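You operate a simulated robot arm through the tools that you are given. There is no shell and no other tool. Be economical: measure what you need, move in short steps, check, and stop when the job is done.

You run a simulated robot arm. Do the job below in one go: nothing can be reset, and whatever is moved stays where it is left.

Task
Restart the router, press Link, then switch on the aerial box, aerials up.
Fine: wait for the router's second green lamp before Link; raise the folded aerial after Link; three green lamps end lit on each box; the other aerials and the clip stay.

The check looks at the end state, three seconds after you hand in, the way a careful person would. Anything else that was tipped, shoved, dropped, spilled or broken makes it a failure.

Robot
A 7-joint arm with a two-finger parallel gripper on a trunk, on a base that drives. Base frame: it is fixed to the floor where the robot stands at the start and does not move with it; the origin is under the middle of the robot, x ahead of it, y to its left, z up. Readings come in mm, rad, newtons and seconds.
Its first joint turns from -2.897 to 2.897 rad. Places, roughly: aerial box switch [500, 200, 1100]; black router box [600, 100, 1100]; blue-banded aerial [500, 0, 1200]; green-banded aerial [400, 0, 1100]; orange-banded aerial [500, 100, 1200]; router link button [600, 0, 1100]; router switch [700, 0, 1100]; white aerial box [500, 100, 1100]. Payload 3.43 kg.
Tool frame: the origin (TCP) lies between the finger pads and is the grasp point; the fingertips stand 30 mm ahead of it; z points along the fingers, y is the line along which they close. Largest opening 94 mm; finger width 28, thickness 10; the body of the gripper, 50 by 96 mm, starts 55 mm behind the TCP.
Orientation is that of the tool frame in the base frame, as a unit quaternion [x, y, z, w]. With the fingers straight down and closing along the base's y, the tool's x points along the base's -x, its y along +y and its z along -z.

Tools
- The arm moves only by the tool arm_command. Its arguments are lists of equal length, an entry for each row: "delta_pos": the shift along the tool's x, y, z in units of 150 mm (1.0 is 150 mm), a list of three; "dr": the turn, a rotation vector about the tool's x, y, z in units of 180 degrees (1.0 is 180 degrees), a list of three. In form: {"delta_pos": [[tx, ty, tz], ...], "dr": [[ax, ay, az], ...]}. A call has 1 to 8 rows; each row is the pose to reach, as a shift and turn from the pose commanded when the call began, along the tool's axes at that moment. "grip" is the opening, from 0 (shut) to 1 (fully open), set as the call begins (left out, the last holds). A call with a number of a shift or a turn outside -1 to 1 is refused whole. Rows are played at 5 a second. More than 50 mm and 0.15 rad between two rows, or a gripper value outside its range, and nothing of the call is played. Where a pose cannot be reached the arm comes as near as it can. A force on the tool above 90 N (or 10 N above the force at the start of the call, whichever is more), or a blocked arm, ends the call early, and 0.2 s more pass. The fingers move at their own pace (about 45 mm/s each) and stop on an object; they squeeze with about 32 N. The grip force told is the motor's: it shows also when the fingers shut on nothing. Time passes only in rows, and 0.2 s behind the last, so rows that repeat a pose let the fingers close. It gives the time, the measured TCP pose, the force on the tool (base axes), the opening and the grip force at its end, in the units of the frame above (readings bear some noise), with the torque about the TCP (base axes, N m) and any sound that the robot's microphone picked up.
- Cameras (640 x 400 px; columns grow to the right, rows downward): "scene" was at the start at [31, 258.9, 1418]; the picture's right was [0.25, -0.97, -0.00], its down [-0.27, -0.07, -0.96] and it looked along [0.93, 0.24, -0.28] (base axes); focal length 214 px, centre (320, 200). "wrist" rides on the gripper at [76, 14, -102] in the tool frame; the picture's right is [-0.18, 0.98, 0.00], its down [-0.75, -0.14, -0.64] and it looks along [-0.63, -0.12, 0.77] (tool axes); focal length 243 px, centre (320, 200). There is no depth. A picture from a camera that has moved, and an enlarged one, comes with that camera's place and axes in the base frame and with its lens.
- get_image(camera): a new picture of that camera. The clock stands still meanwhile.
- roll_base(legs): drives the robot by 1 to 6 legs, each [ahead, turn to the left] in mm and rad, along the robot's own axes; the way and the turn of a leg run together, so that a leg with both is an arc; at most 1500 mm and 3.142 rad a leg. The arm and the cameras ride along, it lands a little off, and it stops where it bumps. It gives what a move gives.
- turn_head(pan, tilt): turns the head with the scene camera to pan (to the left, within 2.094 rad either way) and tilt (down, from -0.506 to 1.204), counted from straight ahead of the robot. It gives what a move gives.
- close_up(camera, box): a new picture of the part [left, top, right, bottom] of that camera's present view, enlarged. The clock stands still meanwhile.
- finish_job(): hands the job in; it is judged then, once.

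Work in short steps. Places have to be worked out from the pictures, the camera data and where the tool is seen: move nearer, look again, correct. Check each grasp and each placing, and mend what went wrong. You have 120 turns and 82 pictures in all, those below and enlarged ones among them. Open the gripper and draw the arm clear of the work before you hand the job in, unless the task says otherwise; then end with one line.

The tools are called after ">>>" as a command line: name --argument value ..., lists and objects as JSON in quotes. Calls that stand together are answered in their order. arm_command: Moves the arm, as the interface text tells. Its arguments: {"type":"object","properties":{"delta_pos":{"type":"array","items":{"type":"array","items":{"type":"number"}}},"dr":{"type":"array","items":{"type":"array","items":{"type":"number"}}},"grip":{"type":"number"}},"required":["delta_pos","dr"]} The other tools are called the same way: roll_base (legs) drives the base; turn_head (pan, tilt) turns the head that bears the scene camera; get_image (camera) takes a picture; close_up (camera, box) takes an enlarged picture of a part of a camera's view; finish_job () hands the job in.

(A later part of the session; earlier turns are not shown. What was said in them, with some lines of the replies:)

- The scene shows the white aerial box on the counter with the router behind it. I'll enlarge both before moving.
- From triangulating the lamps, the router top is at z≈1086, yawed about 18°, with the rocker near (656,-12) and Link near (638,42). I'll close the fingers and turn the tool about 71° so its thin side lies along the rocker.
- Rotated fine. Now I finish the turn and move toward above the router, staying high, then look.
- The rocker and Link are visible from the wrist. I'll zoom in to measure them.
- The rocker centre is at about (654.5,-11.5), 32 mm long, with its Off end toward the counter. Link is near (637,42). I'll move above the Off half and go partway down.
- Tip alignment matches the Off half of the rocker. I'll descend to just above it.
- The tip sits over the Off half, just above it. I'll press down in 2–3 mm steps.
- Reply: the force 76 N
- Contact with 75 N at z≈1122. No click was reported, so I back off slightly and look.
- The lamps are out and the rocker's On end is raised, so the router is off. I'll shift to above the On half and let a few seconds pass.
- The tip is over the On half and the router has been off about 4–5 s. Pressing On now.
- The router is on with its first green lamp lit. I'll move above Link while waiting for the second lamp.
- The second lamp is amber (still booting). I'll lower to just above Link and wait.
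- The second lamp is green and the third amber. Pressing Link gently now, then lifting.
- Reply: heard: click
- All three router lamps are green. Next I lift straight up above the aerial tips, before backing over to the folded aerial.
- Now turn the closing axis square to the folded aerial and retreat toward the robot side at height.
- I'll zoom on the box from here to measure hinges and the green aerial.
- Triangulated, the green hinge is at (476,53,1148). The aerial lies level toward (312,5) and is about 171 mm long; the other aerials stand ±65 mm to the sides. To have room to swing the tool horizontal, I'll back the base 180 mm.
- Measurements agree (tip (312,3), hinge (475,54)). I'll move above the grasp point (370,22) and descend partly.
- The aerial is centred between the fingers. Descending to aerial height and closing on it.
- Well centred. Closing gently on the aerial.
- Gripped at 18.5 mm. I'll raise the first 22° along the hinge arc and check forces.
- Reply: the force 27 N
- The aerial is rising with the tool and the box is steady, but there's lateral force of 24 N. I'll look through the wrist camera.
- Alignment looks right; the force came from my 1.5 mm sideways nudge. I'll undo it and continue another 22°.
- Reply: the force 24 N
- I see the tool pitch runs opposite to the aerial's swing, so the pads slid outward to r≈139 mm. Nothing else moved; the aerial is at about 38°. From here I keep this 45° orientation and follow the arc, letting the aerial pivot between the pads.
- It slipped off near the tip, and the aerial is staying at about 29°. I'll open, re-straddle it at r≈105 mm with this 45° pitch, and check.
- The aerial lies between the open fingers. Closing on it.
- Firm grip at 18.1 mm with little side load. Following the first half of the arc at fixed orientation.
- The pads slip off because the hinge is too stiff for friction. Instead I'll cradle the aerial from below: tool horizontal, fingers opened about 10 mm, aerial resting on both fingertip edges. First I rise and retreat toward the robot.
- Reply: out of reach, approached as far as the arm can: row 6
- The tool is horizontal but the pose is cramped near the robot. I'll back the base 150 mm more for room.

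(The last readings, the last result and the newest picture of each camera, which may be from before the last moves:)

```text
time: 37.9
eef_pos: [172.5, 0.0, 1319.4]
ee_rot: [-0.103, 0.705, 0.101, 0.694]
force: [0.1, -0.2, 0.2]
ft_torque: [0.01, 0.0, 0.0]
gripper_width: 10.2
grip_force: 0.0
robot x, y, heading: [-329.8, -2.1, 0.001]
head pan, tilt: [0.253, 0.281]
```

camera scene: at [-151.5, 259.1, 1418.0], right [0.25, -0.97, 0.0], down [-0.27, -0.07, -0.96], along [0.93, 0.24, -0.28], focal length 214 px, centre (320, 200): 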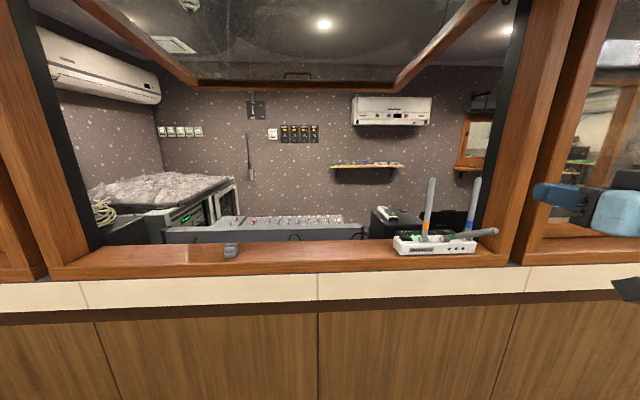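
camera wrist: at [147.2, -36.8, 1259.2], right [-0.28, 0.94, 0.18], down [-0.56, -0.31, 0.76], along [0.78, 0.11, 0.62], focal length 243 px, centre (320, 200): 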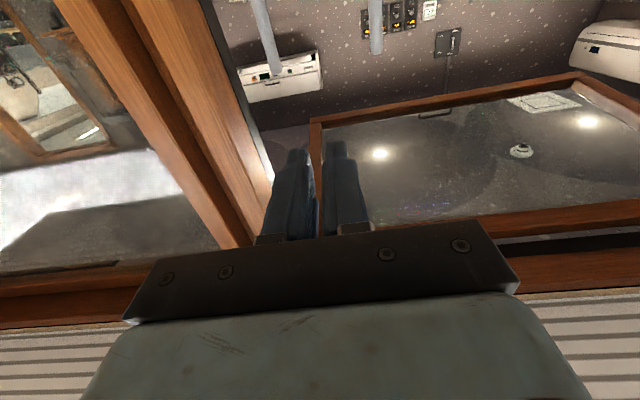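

Reachable now. I'll shift 36 mm to line up with the aerial's plane and lower below the aerial's height while still clear of its tip.

>>> arm_command --delta_pos '[[0.25, -0.1, 0], [0.5, -0.2, 0], [0.75, -0.24, 0], [1.0, -0.24, 0.1]]' --dr '[[0, 0, 0], [0, 0, 0], [0, 0, 0], [0, 0, 0]]'

>>> close_up --camera "scene" --box '[380, 130, 640, 290]'

>>> get_image --camera "wrist"

```text
time: 38.9
eef_pos: [257.0, -71.5, 1230.6]
ee_rot: [-0.103, 0.706, 0.101, 0.693]
force: [-0.1, 0.0, 0.6]
ft_torque: [-0.02, 0.04, -0.03]
gripper_width: 10.1
grip_force: 0.0
out of reach, approached as far as the arm can: row 1, 2, 3, 4
robot x, y, heading: [-331.5, 0.7, -0.0]
head pan, tilt: [0.253, 0.281]
```

```text
2.46 times, centred on (510, 210) of scene
camera zoom: at [-302.8, 258.9, 1418.0], right [0.25, -0.97, 0.0], down [-0.27, -0.07, -0.96], along [0.93, 0.24, -0.28], focal length 528 px, centre (-148, 175)
```

zoom: 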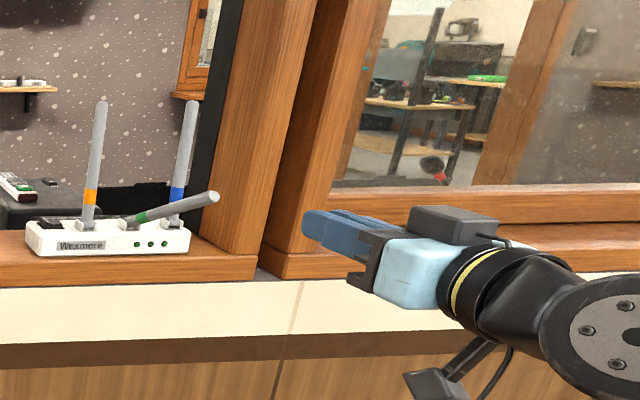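

```text
46 pictures are left
camera wrist: at [151.9, -87.7, 1156.7], right [-0.28, 0.94, 0.18], down [-0.56, -0.31, 0.77], along [0.78, 0.11, 0.62], focal length 243 px, centre (320, 200)
```

wrist: 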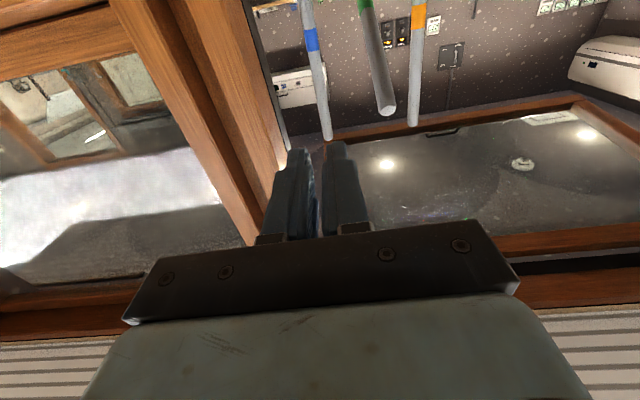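

The arm is at its inner limit for a level tool there. I'll go a little farther out and pitch the tool 15° nose-down, checking which pose results.

>>> arm_command --delta_pos '[[0, 0.13, 0.05], [0, 0.26, 0.1], [0, 0.386, 0.2], [0, 0.386, 0.3]]' --dr '[[0, 0.02, 0], [0, 0.04, 0], [0, 0.06, 0], [0, 0.085, 0]]'

```text
time: 39.9
eef_pos: [283.2, 2.5, 1232.3]
ee_rot: [-0.114, 0.792, 0.086, 0.594]
force: [-0.7, 0.1, 0.3]
ft_torque: [-0.02, 0.03, -0.02]
gripper_width: 10.4
grip_force: 0.1
robot x, y, heading: [-332.0, -2.2, 0.005]
head pan, tilt: [0.253, 0.281]
```

Reached, now 16° nose-down. I lower into the plane of the aerial, below its tip.

>>> arm_command --delta_pos '[[0.106, -0.018, 0.065], [0.212, -0.036, 0.13], [0.32, -0.036, 0.195], [0.425, -0.036, 0.26]]' --dr '[[0, 0, 0], [0, 0, 0], [0, 0, 0], [0, 0, 0]]'

>>> close_up --camera "scene" --box '[380, 150, 580, 270]'

>>> get_image --camera "wrist"

```text
time: 40.9
eef_pos: [304.5, 1.5, 1160.2]
ee_rot: [-0.114, 0.792, 0.086, 0.594]
force: [-0.2, 0.0, 0.1]
ft_torque: [-0.01, 0.01, 0.02]
gripper_width: 10.4
grip_force: 0.1
robot x, y, heading: [-331.7, -2.2, 0.002]
head pan, tilt: [0.253, 0.281]
```

```text
3.20 times, centred on (480, 210) of scene
camera zoom: at [-301.8, 258.4, 1418.1], right [0.25, -0.97, 0.0], down [-0.27, -0.07, -0.96], along [0.93, 0.24, -0.28], focal length 686 px, centre (-192, 168)
```

zoom: 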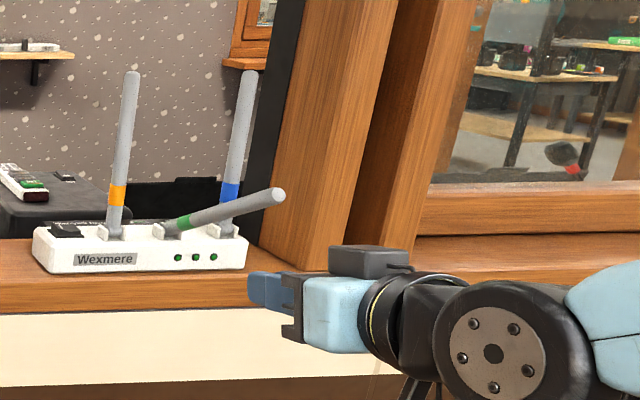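

```text
44 pictures are left
camera wrist: at [184.8, -20.3, 1114.4], right [-0.23, 0.96, 0.18], down [-0.35, -0.25, 0.9], along [0.91, 0.14, 0.39], focal length 243 px, centre (320, 200)
```

wrist: 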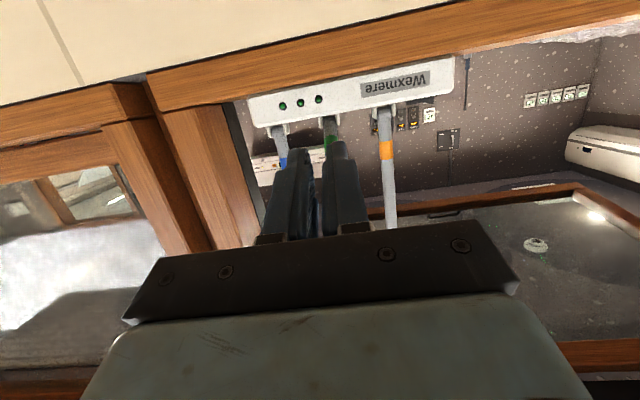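

Aligned under the aerial. I slide forward 55 mm beneath it, then verify.

>>> arm_command --delta_pos '[[-0.05, 0, 0.176], [-0.101, 0, 0.352]]' --dr '[[0, 0, 0], [0, 0, 0]]'

>>> close_up --camera "scene" --box '[380, 150, 540, 250]'

>>> close_up --camera "wrist" --box '[230, 40, 430, 240]'

```text
time: 41.5
eef_pos: [355.2, 17.3, 1160.3]
ee_rot: [-0.115, 0.792, 0.086, 0.593]
force: [0.4, -0.9, -0.4]
ft_torque: [0.02, 0.03, 0.03]
gripper_width: 10.4
grip_force: 0.1
robot x, y, heading: [-335.8, 1.6, -0.0]
head pan, tilt: [0.253, 0.281]
```

```text
4.00 times, centred on (460, 200) of scene
camera zoom: at [-302.0, 258.2, 1418.1], right [0.25, -0.97, 0.0], down [-0.27, -0.07, -0.96], along [0.93, 0.24, -0.28], focal length 858 px, centre (-240, 200)
```

zoom: 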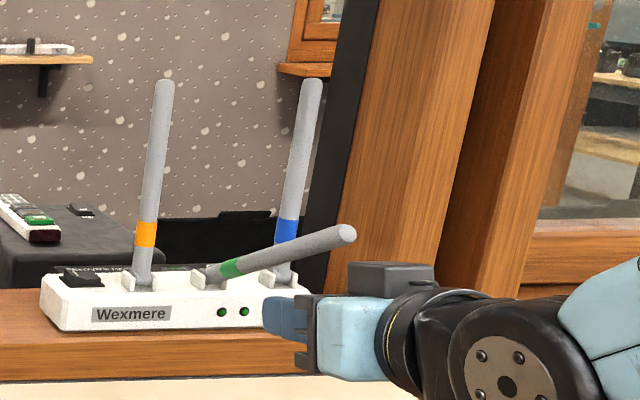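

```text
2.00 times, centred on (330, 140) of wrist
camera zoom: at [235.6, -4.1, 1116.7], right [-0.23, 0.96, 0.18], down [-0.35, -0.25, 0.9], along [0.91, 0.15, 0.39], focal length 485 px, centre (300, 320)
```

zoom: 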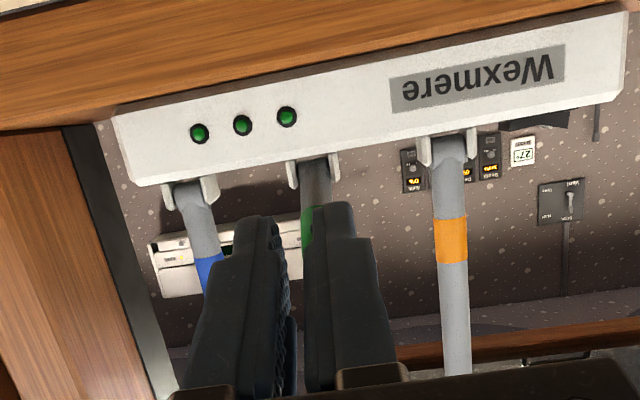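

The finger pair sits under the aerial, about 4 mm short sideways. I'll correct that, then lift through contact to about 50° and check.

>>> arm_command --delta_pos '[[-0.09, 0.027, -0.016], [-0.173, 0.027, -0.031], [-0.23, 0.027, -0.018], [-0.285, 0.027, -0.001], [-0.34, 0.027, 0.022], [-0.392, 0.027, 0.048]]' --dr '[[0, 0, 0], [0, 0, 0], [0, 0, 0], [0, 0, 0], [0, 0, 0], [0, 0, 0]]'

>>> close_up --camera "scene" --box '[380, 150, 540, 250]'

>>> close_up --camera "wrist" --box '[230, 40, 430, 240]'

```text
time: 42.9
eef_pos: [376.3, 28.5, 1212.3]
ee_rot: [-0.115, 0.792, 0.086, 0.594]
force: [-0.6, 0.3, 0.0]
ft_torque: [0.02, -0.01, 0.03]
gripper_width: 10.6
grip_force: 0.1
robot x, y, heading: [-327.0, 2.4, 0.0]
head pan, tilt: [0.253, 0.281]
```

```text
4.00 times, centred on (460, 200) of scene
camera zoom: at [-301.5, 258.5, 1418.0], right [0.25, -0.97, 0.0], down [-0.27, -0.07, -0.96], along [0.93, 0.24, -0.28], focal length 858 px, centre (-240, 200)
```

zoom: 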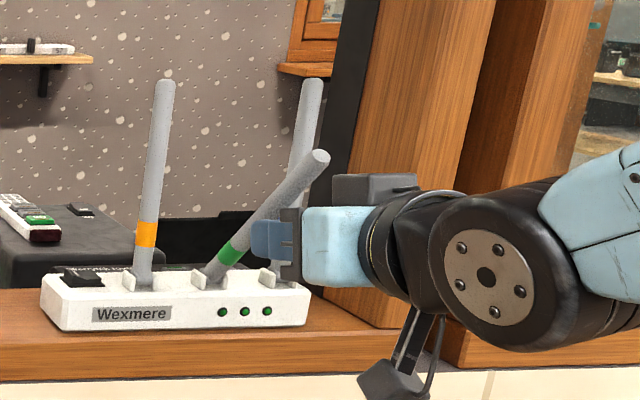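

```text
2.00 times, centred on (330, 140) of wrist
camera zoom: at [256.3, 6.9, 1169.4], right [-0.23, 0.96, 0.18], down [-0.35, -0.25, 0.9], along [0.91, 0.14, 0.39], focal length 485 px, centre (300, 320)
```

zoom: 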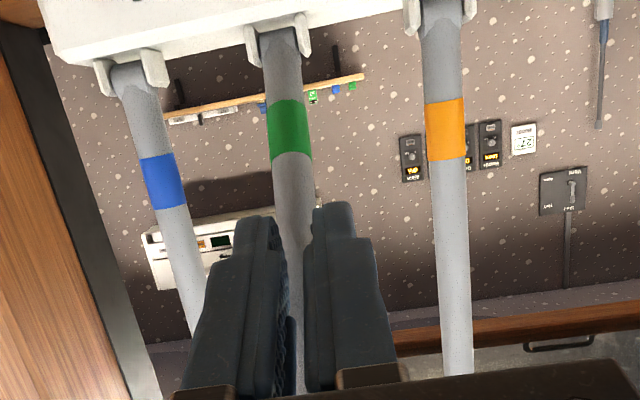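

The cradle works: the aerial is near 50° and well centred, with no side load. Continuing to about 80°.

>>> arm_command --delta_pos '[[-0.048, 0, 0.032], [-0.095, 0, 0.066], [-0.138, 0, 0.106], [-0.178, 0, 0.148], [-0.214, 0, 0.195], [-0.246, 0, 0.242]]' --dr '[[0, 0, 0], [0, 0, 0], [0, 0, 0], [0, 0, 0], [0, 0, 0], [0, 0, 0]]'

>>> close_up --camera "scene" --box '[380, 150, 540, 250]'

>>> close_up --camera "wrist" --box '[230, 0, 430, 200]'

```text
time: 44.3
eef_pos: [419.5, 40.9, 1239.4]
ee_rot: [-0.115, 0.792, 0.086, 0.593]
force: [-1.1, 0.1, -0.1]
ft_torque: [-0.02, 0.01, 0.03]
gripper_width: 10.4
grip_force: 0.0
robot x, y, heading: [-331.7, -4.9, 0.002]
head pan, tilt: [0.253, 0.281]
```

```text
4.00 times, centred on (460, 200) of scene
camera zoom: at [-301.5, 258.5, 1418.0], right [0.25, -0.97, 0.0], down [-0.27, -0.07, -0.96], along [0.93, 0.24, -0.28], focal length 858 px, centre (-240, 200)
```

zoom: 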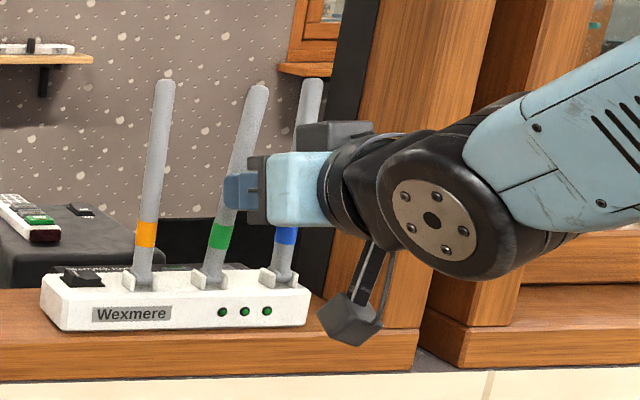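

```text
2.00 times, centred on (330, 100) of wrist
camera zoom: at [300.1, 19.3, 1193.9], right [-0.23, 0.96, 0.18], down [-0.35, -0.25, 0.9], along [0.91, 0.15, 0.39], focal length 485 px, centre (300, 400)
```

zoom: 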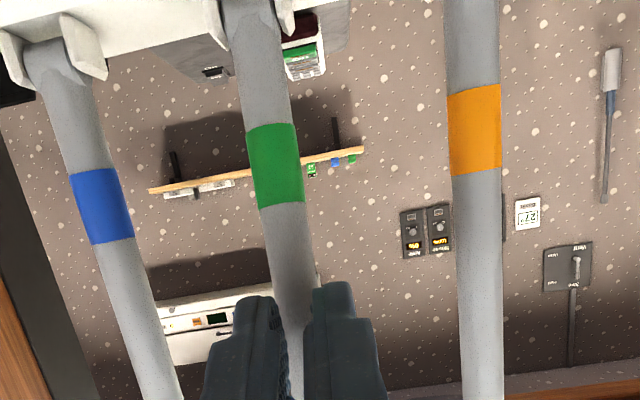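

About 10° short compared with its neighbours. Continuing to 90°.

>>> arm_command --delta_pos '[[-0.016, 0, 0.032], [-0.031, 0, 0.063], [-0.041, 0, 0.086], [-0.049, 0, 0.107]]' --dr '[[0, 0, 0], [0, 0, 0], [0, 0, 0], [0, 0, 0]]'

>>> close_up --camera "scene" --box '[380, 150, 540, 250]'

```text
time: 45.3
eef_pos: [436.7, 44.2, 1241.5]
ee_rot: [-0.114, 0.792, 0.086, 0.594]
force: [-0.7, -1.6, -0.7]
ft_torque: [0.0, -0.01, -0.05]
gripper_width: 11.0
grip_force: 0.8
robot x, y, heading: [-335.6, 1.4, -0.0]
head pan, tilt: [0.253, 0.281]
```

```text
4.00 times, centred on (460, 200) of scene
camera zoom: at [-301.5, 258.5, 1418.0], right [0.25, -0.97, 0.0], down [-0.27, -0.07, -0.96], along [0.93, 0.24, -0.28], focal length 858 px, centre (-240, 200)
```

zoom: 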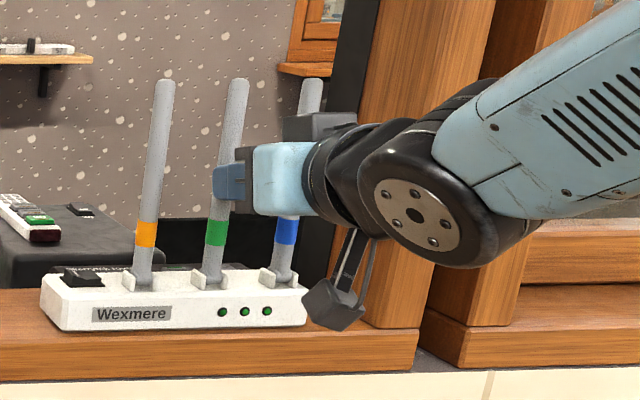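

Nearly parallel with the others. A 2 mm further nudge, then I draw straight back to look.

>>> arm_command --delta_pos '[[-0.004, 0, 0.013], [-0.004, 0, 0.013], [0.03, 0, -0.1], [0.08, 0, -0.3], [0.16, 0, -0.6], [0.2, 0, -0.75]]' --dr '[[0, 0, 0], [0, 0, 0], [0, 0, 0], [0, 0, 0], [0, 0, 0], [0, 0, 0]]'

>>> close_up --camera "scene" --box '[380, 150, 540, 250]'

>>> get_image --camera "wrist"

```text
time: 46.7
eef_pos: [325.2, 10.0, 1243.0]
ee_rot: [-0.115, 0.792, 0.086, 0.594]
force: [-0.1, 0.0, -1.0]
ft_torque: [-0.03, -0.01, -0.03]
gripper_width: 10.1
grip_force: 0.0
robot x, y, heading: [-332.1, 0.4, -0.001]
head pan, tilt: [0.253, 0.281]
```

```text
4.00 times, centred on (460, 200) of scene
camera zoom: at [-301.0, 258.8, 1418.0], right [0.25, -0.97, 0.0], down [-0.27, -0.07, -0.96], along [0.93, 0.24, -0.28], focal length 858 px, centre (-240, 200)
```

zoom: 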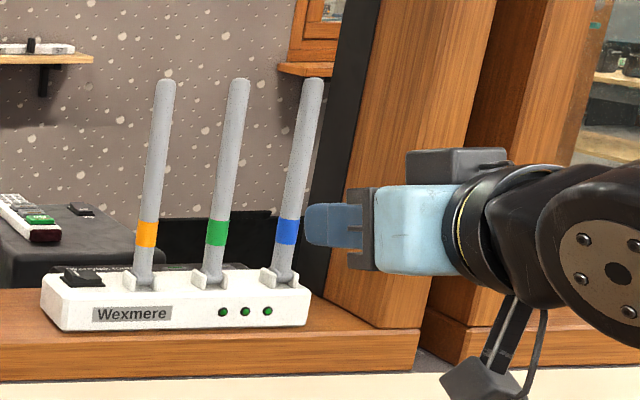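

```text
35 pictures are left
camera wrist: at [205.5, -10.3, 1197.9], right [-0.23, 0.96, 0.18], down [-0.35, -0.25, 0.9], along [0.91, 0.15, 0.39], focal length 243 px, centre (320, 200)
```

wrist: 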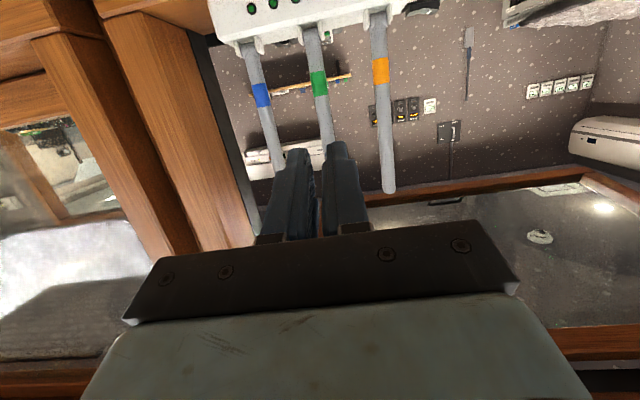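

All three aerials now stand parallel. Next is the box switch: rocker near (453,160,1140), 'I' mark on its left end. I raise the arm and turn the tool downward again.

>>> arm_command --delta_pos '[[-0.25, 0, -0.07], [-0.5, 0, -0.14], [-0.75, 0, -0.21], [-0.98, 0, -0.28], [-0.98, 0, -0.28], [-0.98, 0, -0.28], [-0.98, 0, -0.28], [-0.98, 0, -0.28]]' --dr '[[0, 0, 0], [0, 0.03, 0], [0, 0.07, 0], [0, 0.115, 0], [0, 0.16, 0], [0, 0.2, 0], [0, 0.245, 0], [0, 0.29, 0]]' --grip 0

>>> arm_command --delta_pos '[[0, 0, 0], [0, 0, 0], [0, 0, 0]]' --dr '[[0, 0.04, 0], [0, 0.08, 0], [0, 0.119, 0]]'

```text
time: 48.5
eef_pos: [327.3, 11.2, 1397.4]
ee_rot: [-0.141, 0.972, 0.026, 0.184]
force: [-0.9, -1.5, 0.3]
ft_torque: [0.0, -0.02, 0.01]
gripper_width: 0.0
grip_force: 32.1
robot x, y, heading: [-330.6, -2.9, 0.002]
head pan, tilt: [0.253, 0.281]
```

```text
time: 49.3
eef_pos: [326.9, 12.3, 1396.6]
ee_rot: [-0.144, 0.99, 0.0, 0.0]
force: [0.0, -0.9, 0.5]
ft_torque: [0.01, -0.04, 0.01]
gripper_width: 0.3
grip_force: 31.6
robot x, y, heading: [-330.9, -0.9, 0.002]
head pan, tilt: [0.253, 0.281]
```

Tool is down again. Now yaw 90° so the hand's narrow side faces the orange aerial, while traversing high toward the switch.

>>> arm_command --delta_pos '[[0, 0.2, 0], [0, 0.4, 0], [-0.05, 0.6, 0], [-0.2, 0.8, 0], [-0.4, 0.8, 0], [-0.6, 0.8, 0], [-0.7, 0.8, 0], [-0.75, 0.8, 0]]' --dr '[[0, 0, 0.045], [0, 0, 0.09], [0, 0, 0.135], [0, 0, 0.18], [0, 0, 0.225], [0, 0, 0.27], [0, 0, 0.315], [0, 0, 0.36]]'

>>> arm_command --delta_pos '[[0, 0, 0], [0, 0, 0], [0, 0, 0]]' --dr '[[0, 0, 0.045], [0, 0, 0.09], [0, 0, 0.14]]'

>>> get_image --camera "wrist"

>>> close_up --camera "scene" --box '[385, 225, 455, 265]'

```text
time: 51.1
eef_pos: [401.2, 161.4, 1396.1]
ee_rot: [0.409, 0.912, 0.001, 0.0]
force: [-0.1, 0.1, -0.1]
ft_torque: [-0.02, -0.01, -0.03]
gripper_width: 0.0
grip_force: 31.9
robot x, y, heading: [-334.5, -1.1, 0.002]
head pan, tilt: [0.253, 0.281]
```

```text
refused: row 3 steps farther than a row can; nothing moved
```

```text
34 pictures are left
camera wrist: at [359.3, 226.6, 1499.9], right [0.86, 0.51, 0.0], down [0.39, -0.66, 0.64], along [0.33, -0.55, -0.77], focal length 243 px, centre (320, 200)
```

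wrist: 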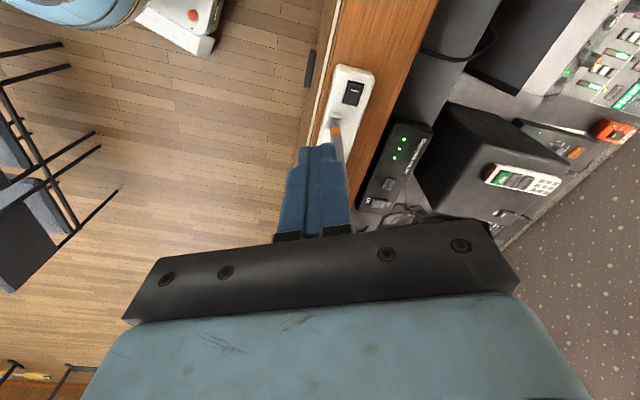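

```text
9.14 times, centred on (420, 245) of scene
camera zoom: at [-301.3, 258.6, 1418.0], right [0.25, -0.97, 0.0], down [-0.27, -0.07, -0.96], along [0.93, 0.24, -0.28], focal length 1961 px, centre (-594, -211)
```

zoom: 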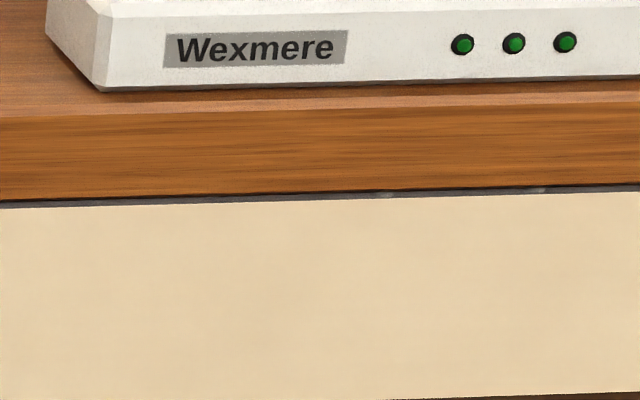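

I finish the yaw and move over the switch at height.

>>> arm_command --delta_pos '[[-0.04, 0.09, 0], [-0.08, 0.18, 0], [-0.12, 0.25, 0], [-0.139, 0.296, 0]]' --dr '[[0, 0, 0.04], [0, 0, 0.08], [0, 0, 0.12], [0, 0, 0.14]]'

>>> close_up --camera "wrist" --box '[240, 0, 440, 160]'

>>> close_up --camera "scene" --box '[385, 195, 455, 245]'

```text
time: 52.1
eef_pos: [447.2, 173.8, 1395.5]
ee_rot: [0.6, 0.8, 0.001, 0.001]
force: [0.1, -0.4, 0.0]
ft_torque: [-0.03, -0.02, -0.03]
gripper_width: 0.0
grip_force: 31.6
robot x, y, heading: [-332.5, 1.0, 0.003]
head pan, tilt: [0.253, 0.281]
```

```text
2.50 times, centred on (340, 80) of wrist
camera zoom: at [438.0, 250.3, 1498.6], right [0.99, 0.1, 0.0], down [0.08, -0.76, 0.64], along [0.07, -0.64, -0.77], focal length 606 px, centre (270, 500)
```

zoom: 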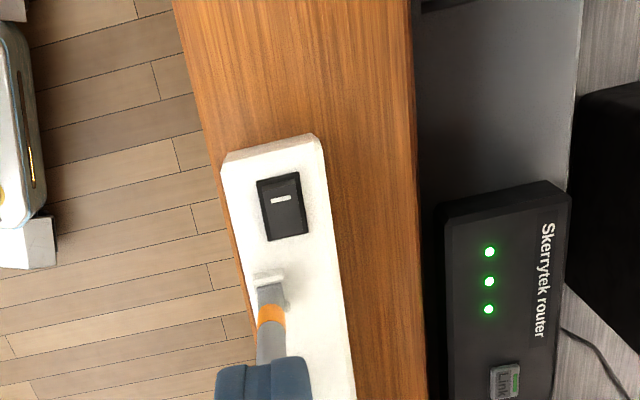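

```text
8.00 times, centred on (420, 220) of scene
camera zoom: at [-301.3, 258.6, 1418.0], right [0.25, -0.97, 0.0], down [-0.27, -0.07, -0.96], along [0.93, 0.24, -0.28], focal length 1716 px, centre (-480, 40)
```

zoom: 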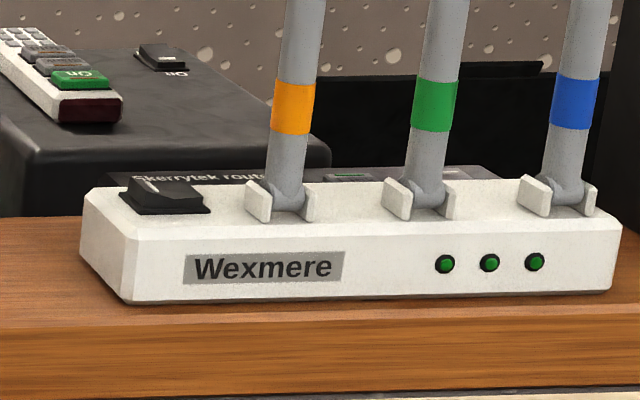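

Measured rocker centre is (455.5,160) with the raised 'I' end at (451,175). I descend over that end.

>>> arm_command --delta_pos '[[0, 0.026, 0.25], [0, 0.026, 0.5], [0, 0.026, 0.75], [0, 0.026, 1.0]]' --dr '[[0, 0, 0], [0, 0, 0], [0, 0, 0], [0, 0, 0]]'

>>> arm_command --delta_pos '[[0, 0, 0.15], [0, 0, 0.33]]' --dr '[[0, 0, 0], [0, 0, 0]]'

>>> close_up --camera "wrist" --box '[220, 60, 420, 220]'

>>> close_up --camera "scene" --box '[370, 170, 470, 245]'

```text
time: 53.1
eef_pos: [449.7, 175.2, 1247.0]
ee_rot: [0.598, 0.802, 0.001, 0.001]
force: [-0.1, -0.6, 0.4]
ft_torque: [0.05, 0.01, -0.02]
gripper_width: 0.0
grip_force: 32.1
robot x, y, heading: [-330.4, -2.0, 0.005]
head pan, tilt: [0.253, 0.281]
```

```text
time: 53.7
eef_pos: [448.9, 178.5, 1197.2]
ee_rot: [0.599, 0.801, 0.0, 0.001]
force: [-0.1, -0.6, -0.5]
ft_torque: [0.01, -0.02, 0.01]
gripper_width: 0.0
grip_force: 32.2
robot x, y, heading: [-331.5, 0.5, 0.004]
head pan, tilt: [0.253, 0.281]
```

```text
2.50 times, centred on (320, 140) of wrist
camera zoom: at [439.5, 254.4, 1299.6], right [0.99, 0.1, 0.0], down [0.08, -0.76, 0.64], along [0.07, -0.64, -0.77], focal length 606 px, centre (320, 350)
```

zoom: 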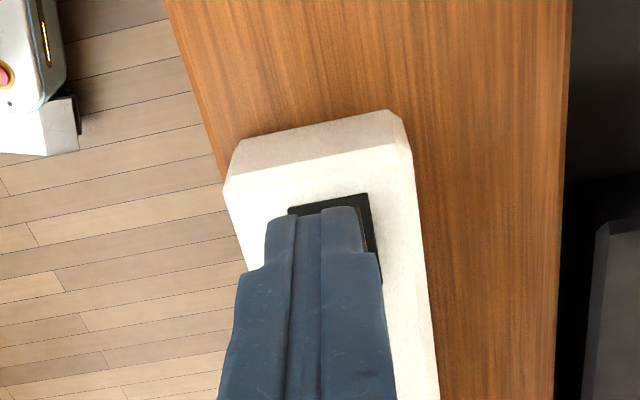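

```text
5.33 times, centred on (420, 208) of scene
camera zoom: at [-301.3, 258.6, 1418.0], right [0.25, -0.97, 0.0], down [-0.27, -0.07, -0.96], along [0.93, 0.24, -0.28], focal length 1144 px, centre (-213, 160)
```

zoom: 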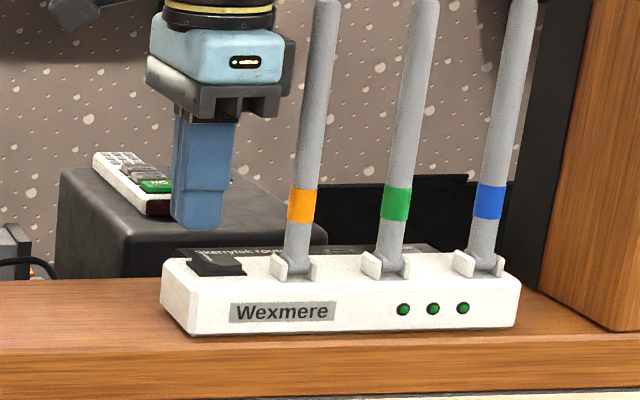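

Tip is just over the raised end. I make a 3 mm correction each way and descend slowly to press.

>>> arm_command --delta_pos '[[-0.02, 0.02, 0.06], [-0.02, 0.02, 0.1], [-0.02, 0.02, 0.125], [-0.02, 0.02, 0.145], [-0.02, 0.02, 0.16], [-0.02, 0.02, 0.17]]' --dr '[[0, 0, 0], [0, 0, 0], [0, 0, 0], [0, 0, 0], [0, 0, 0], [0, 0, 0]]'

>>> close_up --camera "scene" --box '[370, 170, 470, 245]'

```text
time: 55.1
eef_pos: [453.1, 172.9, 1175.2]
ee_rot: [0.598, 0.801, 0.003, 0.002]
force: [4.5, 4.3, 32.1]
ft_torque: [-0.3, -0.11, 0.13]
gripper_width: 0.1
grip_force: 32.5
robot x, y, heading: [-333.8, -0.7, -0.002]
head pan, tilt: [0.253, 0.281]
```

```text
5.33 times, centred on (420, 208) of scene
camera zoom: at [-302.4, 258.6, 1418.0], right [0.25, -0.97, 0.0], down [-0.27, -0.07, -0.96], along [0.93, 0.24, -0.28], focal length 1144 px, centre (-213, 160)
```

zoom: 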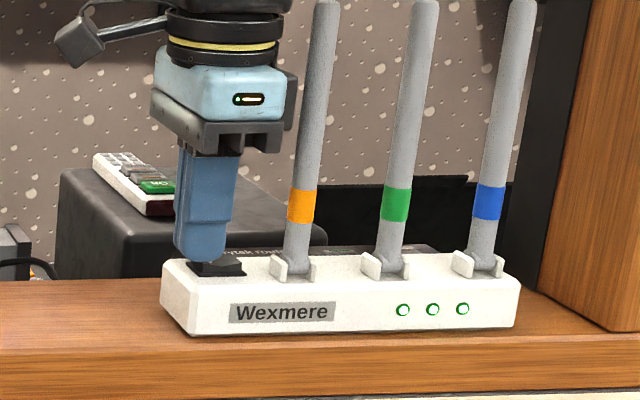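

The lamps look lit with 32 N on the rocker. I lift straight up and check.

>>> arm_command --delta_pos '[[0, 0, -0.1], [0, 0, -0.35], [0, 0, -0.65], [0, 0, -0.95]]' --dr '[[0, 0, 0], [0, 0, 0], [0, 0, 0], [0, 0, 0]]'

>>> close_up --camera "scene" --box '[380, 170, 480, 250]'

>>> close_up --camera "wrist" --box '[220, 0, 460, 180]'

```text
time: 56.1
eef_pos: [456.0, 170.9, 1314.8]
ee_rot: [0.599, 0.801, 0.001, 0.0]
force: [-0.4, 1.1, 0.0]
ft_torque: [0.01, 0.02, 0.02]
gripper_width: 0.0
grip_force: 32.3
robot x, y, heading: [-331.9, -1.8, 0.004]
head pan, tilt: [0.253, 0.281]
```

```text
5.00 times, centred on (430, 210) of scene
camera zoom: at [-301.1, 258.7, 1418.0], right [0.25, -0.97, 0.0], down [-0.27, -0.07, -0.96], along [0.93, 0.24, -0.28], focal length 1072 px, centre (-230, 150)
```

zoom: 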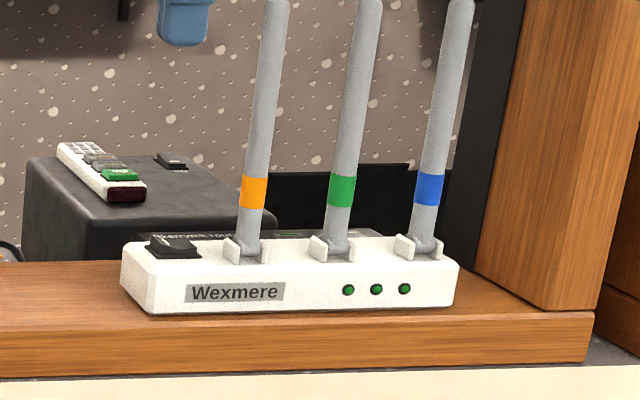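

```text
2.22 times, centred on (340, 90) of wrist
camera zoom: at [446.9, 247.5, 1417.2], right [0.99, 0.1, 0.0], down [0.08, -0.76, 0.64], along [0.07, -0.64, -0.77], focal length 539 px, centre (276, 444)
```

zoom: 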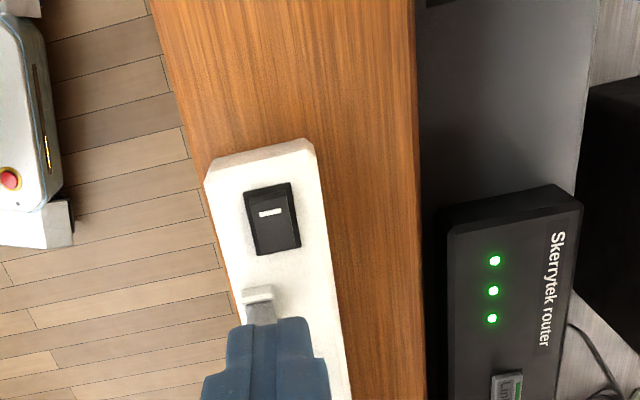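

The lamps went out on lifting, so the rocker sprang back before latching. I'll press again 3 mm farther out on the end and deeper.

>>> arm_command --delta_pos '[[0.02, -0.01, 0.3], [0.027, -0.013, 0.6], [0.027, -0.013, 0.88], [0.027, -0.013, 0.93], [0.027, -0.013, 0.96], [0.027, -0.013, 0.98], [0.027, -0.013, 1.0]]' --dr '[[0, 0, 0], [0, 0, 0], [0, 0, 0], [0, 0, 0], [0, 0, 0], [0, 0, 0], [0, 0, 0]]'

>>> close_up --camera "scene" --box '[380, 170, 480, 250]'

```text
time: 57.6
eef_pos: [454.1, 175.3, 1175.2]
ee_rot: [0.598, 0.802, 0.009, 0.006]
force: [-4.8, -0.1, 15.3]
ft_torque: [-0.21, 0.1, -0.16]
gripper_width: 0.0
grip_force: 31.3
robot x, y, heading: [-331.8, 1.6, 0.004]
head pan, tilt: [0.253, 0.281]
stopped in row 7: the force on the tool passed its limit at 95 N (the readings are from after the stop); the commanded pose is now the measured one
```

```text
5.00 times, centred on (430, 210) of scene
camera zoom: at [-302.1, 258.5, 1418.0], right [0.25, -0.97, 0.0], down [-0.27, -0.07, -0.96], along [0.93, 0.24, -0.28], focal length 1072 px, centre (-230, 150)
```

zoom: 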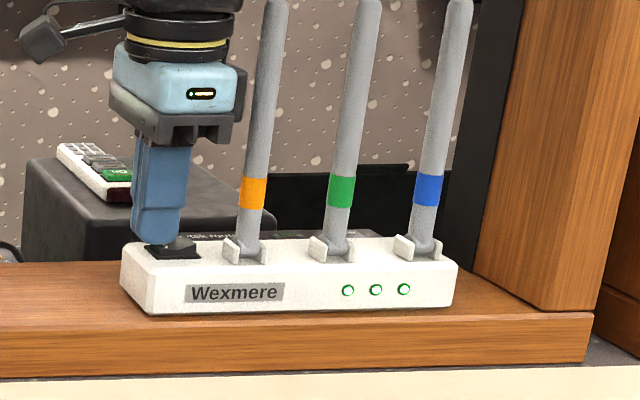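

95 N reached; the lamps are lit and the rocker's right side now appears raised. Lifting to see whether it holds.

>>> arm_command --delta_pos '[[0, 0, -0.1], [0, 0, -0.4], [0, 0, -0.7], [0, 0, -1.0]]' --dr '[[0, 0, 0], [0, 0, 0], [0, 0, 0], [0, 0, 0]]'

>>> close_up --camera "scene" --box '[380, 170, 480, 250]'

```text
time: 58.6
eef_pos: [455.0, 176.1, 1322.0]
ee_rot: [0.598, 0.801, 0.006, 0.005]
force: [0.8, 0.6, -0.2]
ft_torque: [0.02, 0.02, 0.02]
gripper_width: 0.1
grip_force: 31.6
robot x, y, heading: [-335.2, 0.0, 0.004]
head pan, tilt: [0.253, 0.281]
```

```text
5.00 times, centred on (430, 210) of scene
camera zoom: at [-301.0, 258.7, 1418.0], right [0.25, -0.97, 0.0], down [-0.27, -0.07, -0.96], along [0.93, 0.24, -0.28], focal length 1072 px, centre (-230, 150)
```

zoom: 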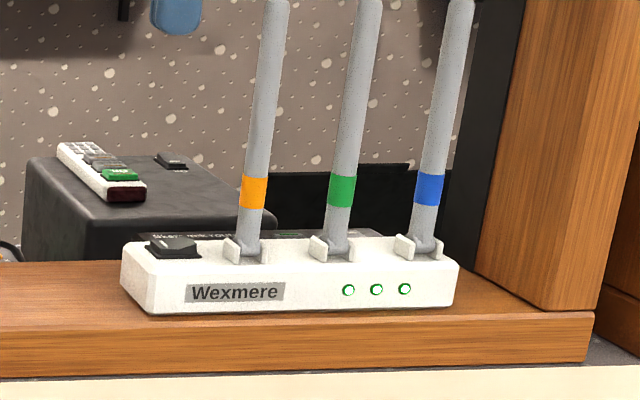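

The switch has latched and the box lamps stay lit. I raise the arm and draw it back, opening the gripper.

>>> arm_command --delta_pos '[[0, 0, -0.3], [0, 0, -0.5], [0, -0.3, -0.5], [0, -0.6, -0.5], [0, -0.9, -0.5]]' --dr '[[0, 0, 0], [0, 0, 0], [0, 0, 0], [0, 0, 0], [0, 0, 0]]' --grip 0.5

>>> get_image --camera "scene"

>>> close_up --camera "scene" --box '[385, 220, 485, 270]'

>>> get_image --camera "wrist"

```text
time: 59.8
eef_pos: [324.0, 136.2, 1394.0]
ee_rot: [0.598, 0.801, 0.005, 0.005]
force: [0.8, 0.8, -0.5]
ft_torque: [-0.03, 0.05, 0.01]
gripper_width: 47.2
grip_force: 0.1
robot x, y, heading: [-332.4, -2.0, 0.004]
head pan, tilt: [0.253, 0.281]
```

```text
23 pictures are left
camera scene: at [-300.6, 258.8, 1418.0], right [0.25, -0.97, 0.0], down [-0.27, -0.07, -0.96], along [0.93, 0.24, -0.28], focal length 214 px, centre (320, 200)
```

scene: 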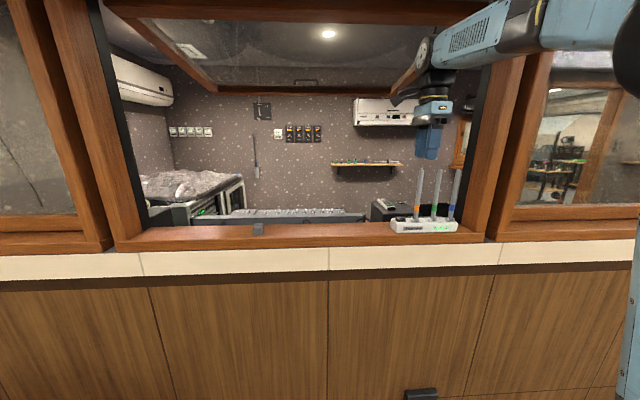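

```text
6.40 times, centred on (435, 245) of scene
camera zoom: at [-300.6, 258.8, 1418.0], right [0.25, -0.97, 0.0], down [-0.27, -0.07, -0.96], along [0.93, 0.24, -0.28], focal length 1373 px, centre (-416, -88)
```

zoom: 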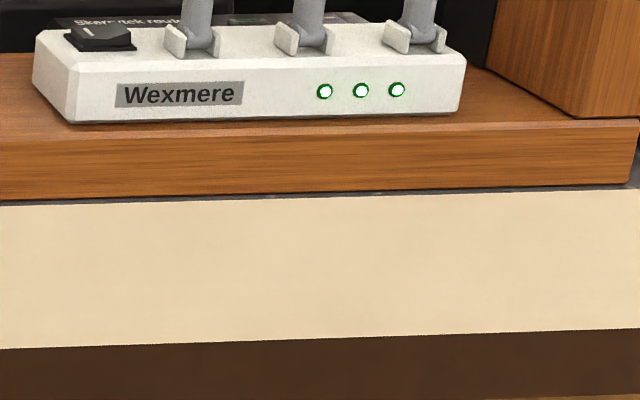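

```text
21 pictures are left
camera wrist: at [313.4, 211.6, 1496.5], right [0.99, 0.1, 0.02], down [0.07, -0.76, 0.64], along [0.08, -0.64, -0.77], focal length 243 px, centre (320, 200)
```

wrist: 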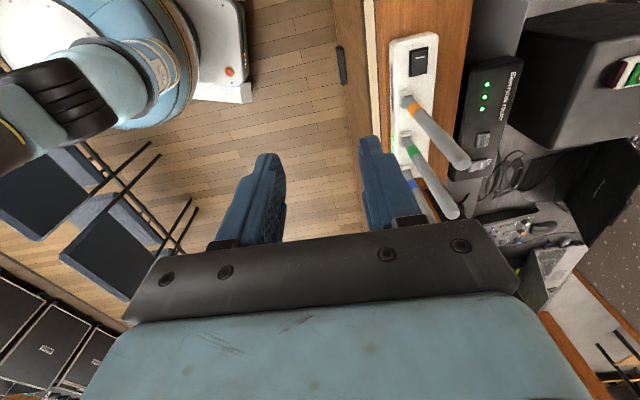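

All lamps are lit. I'll check the green aerial's verticality more precisely.

>>> close_up --camera "wrist" --box '[370, 20, 530, 230]'

>>> close_up --camera "scene" --box '[390, 160, 480, 240]'

```text
1.90 times, centred on (450, 125) of wrist
camera zoom: at [313.4, 211.6, 1496.5], right [0.99, 0.1, 0.02], down [0.07, -0.76, 0.64], along [0.08, -0.64, -0.77], focal length 462 px, centre (72, 343)
```

zoom: 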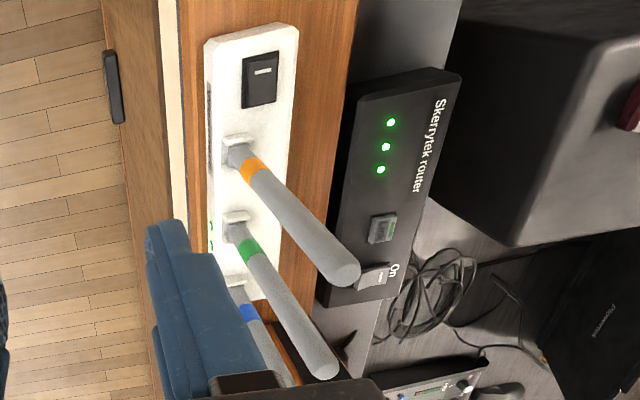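

```text
5.00 times, centred on (435, 200) of scene
camera zoom: at [-300.6, 258.8, 1418.0], right [0.25, -0.97, 0.0], down [-0.27, -0.07, -0.96], along [0.93, 0.24, -0.28], focal length 1072 px, centre (-255, 200)
```

zoom: 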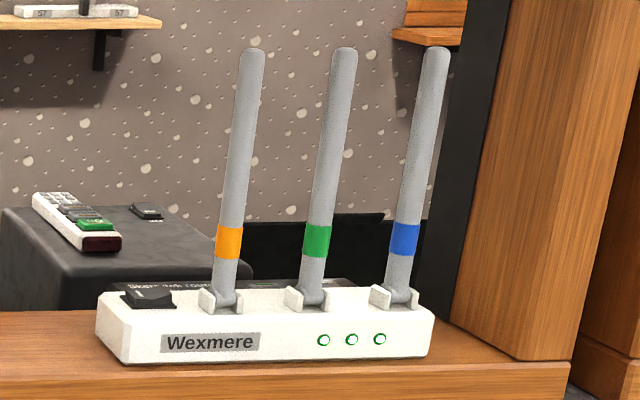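

Router and box each show three green lamps. All three aerials stand parallel, the switches are latched and the arm is clear with its gripper open, so I'm handing in.

>>> finish_job

```text
The job is handed in.
```

The job is done and handed in: I restarted the router and pressed Link once its second lamp was green. Then I raised the green-banded aerial and switched on the aerial box. Both boxes ended with three green lamps lit.
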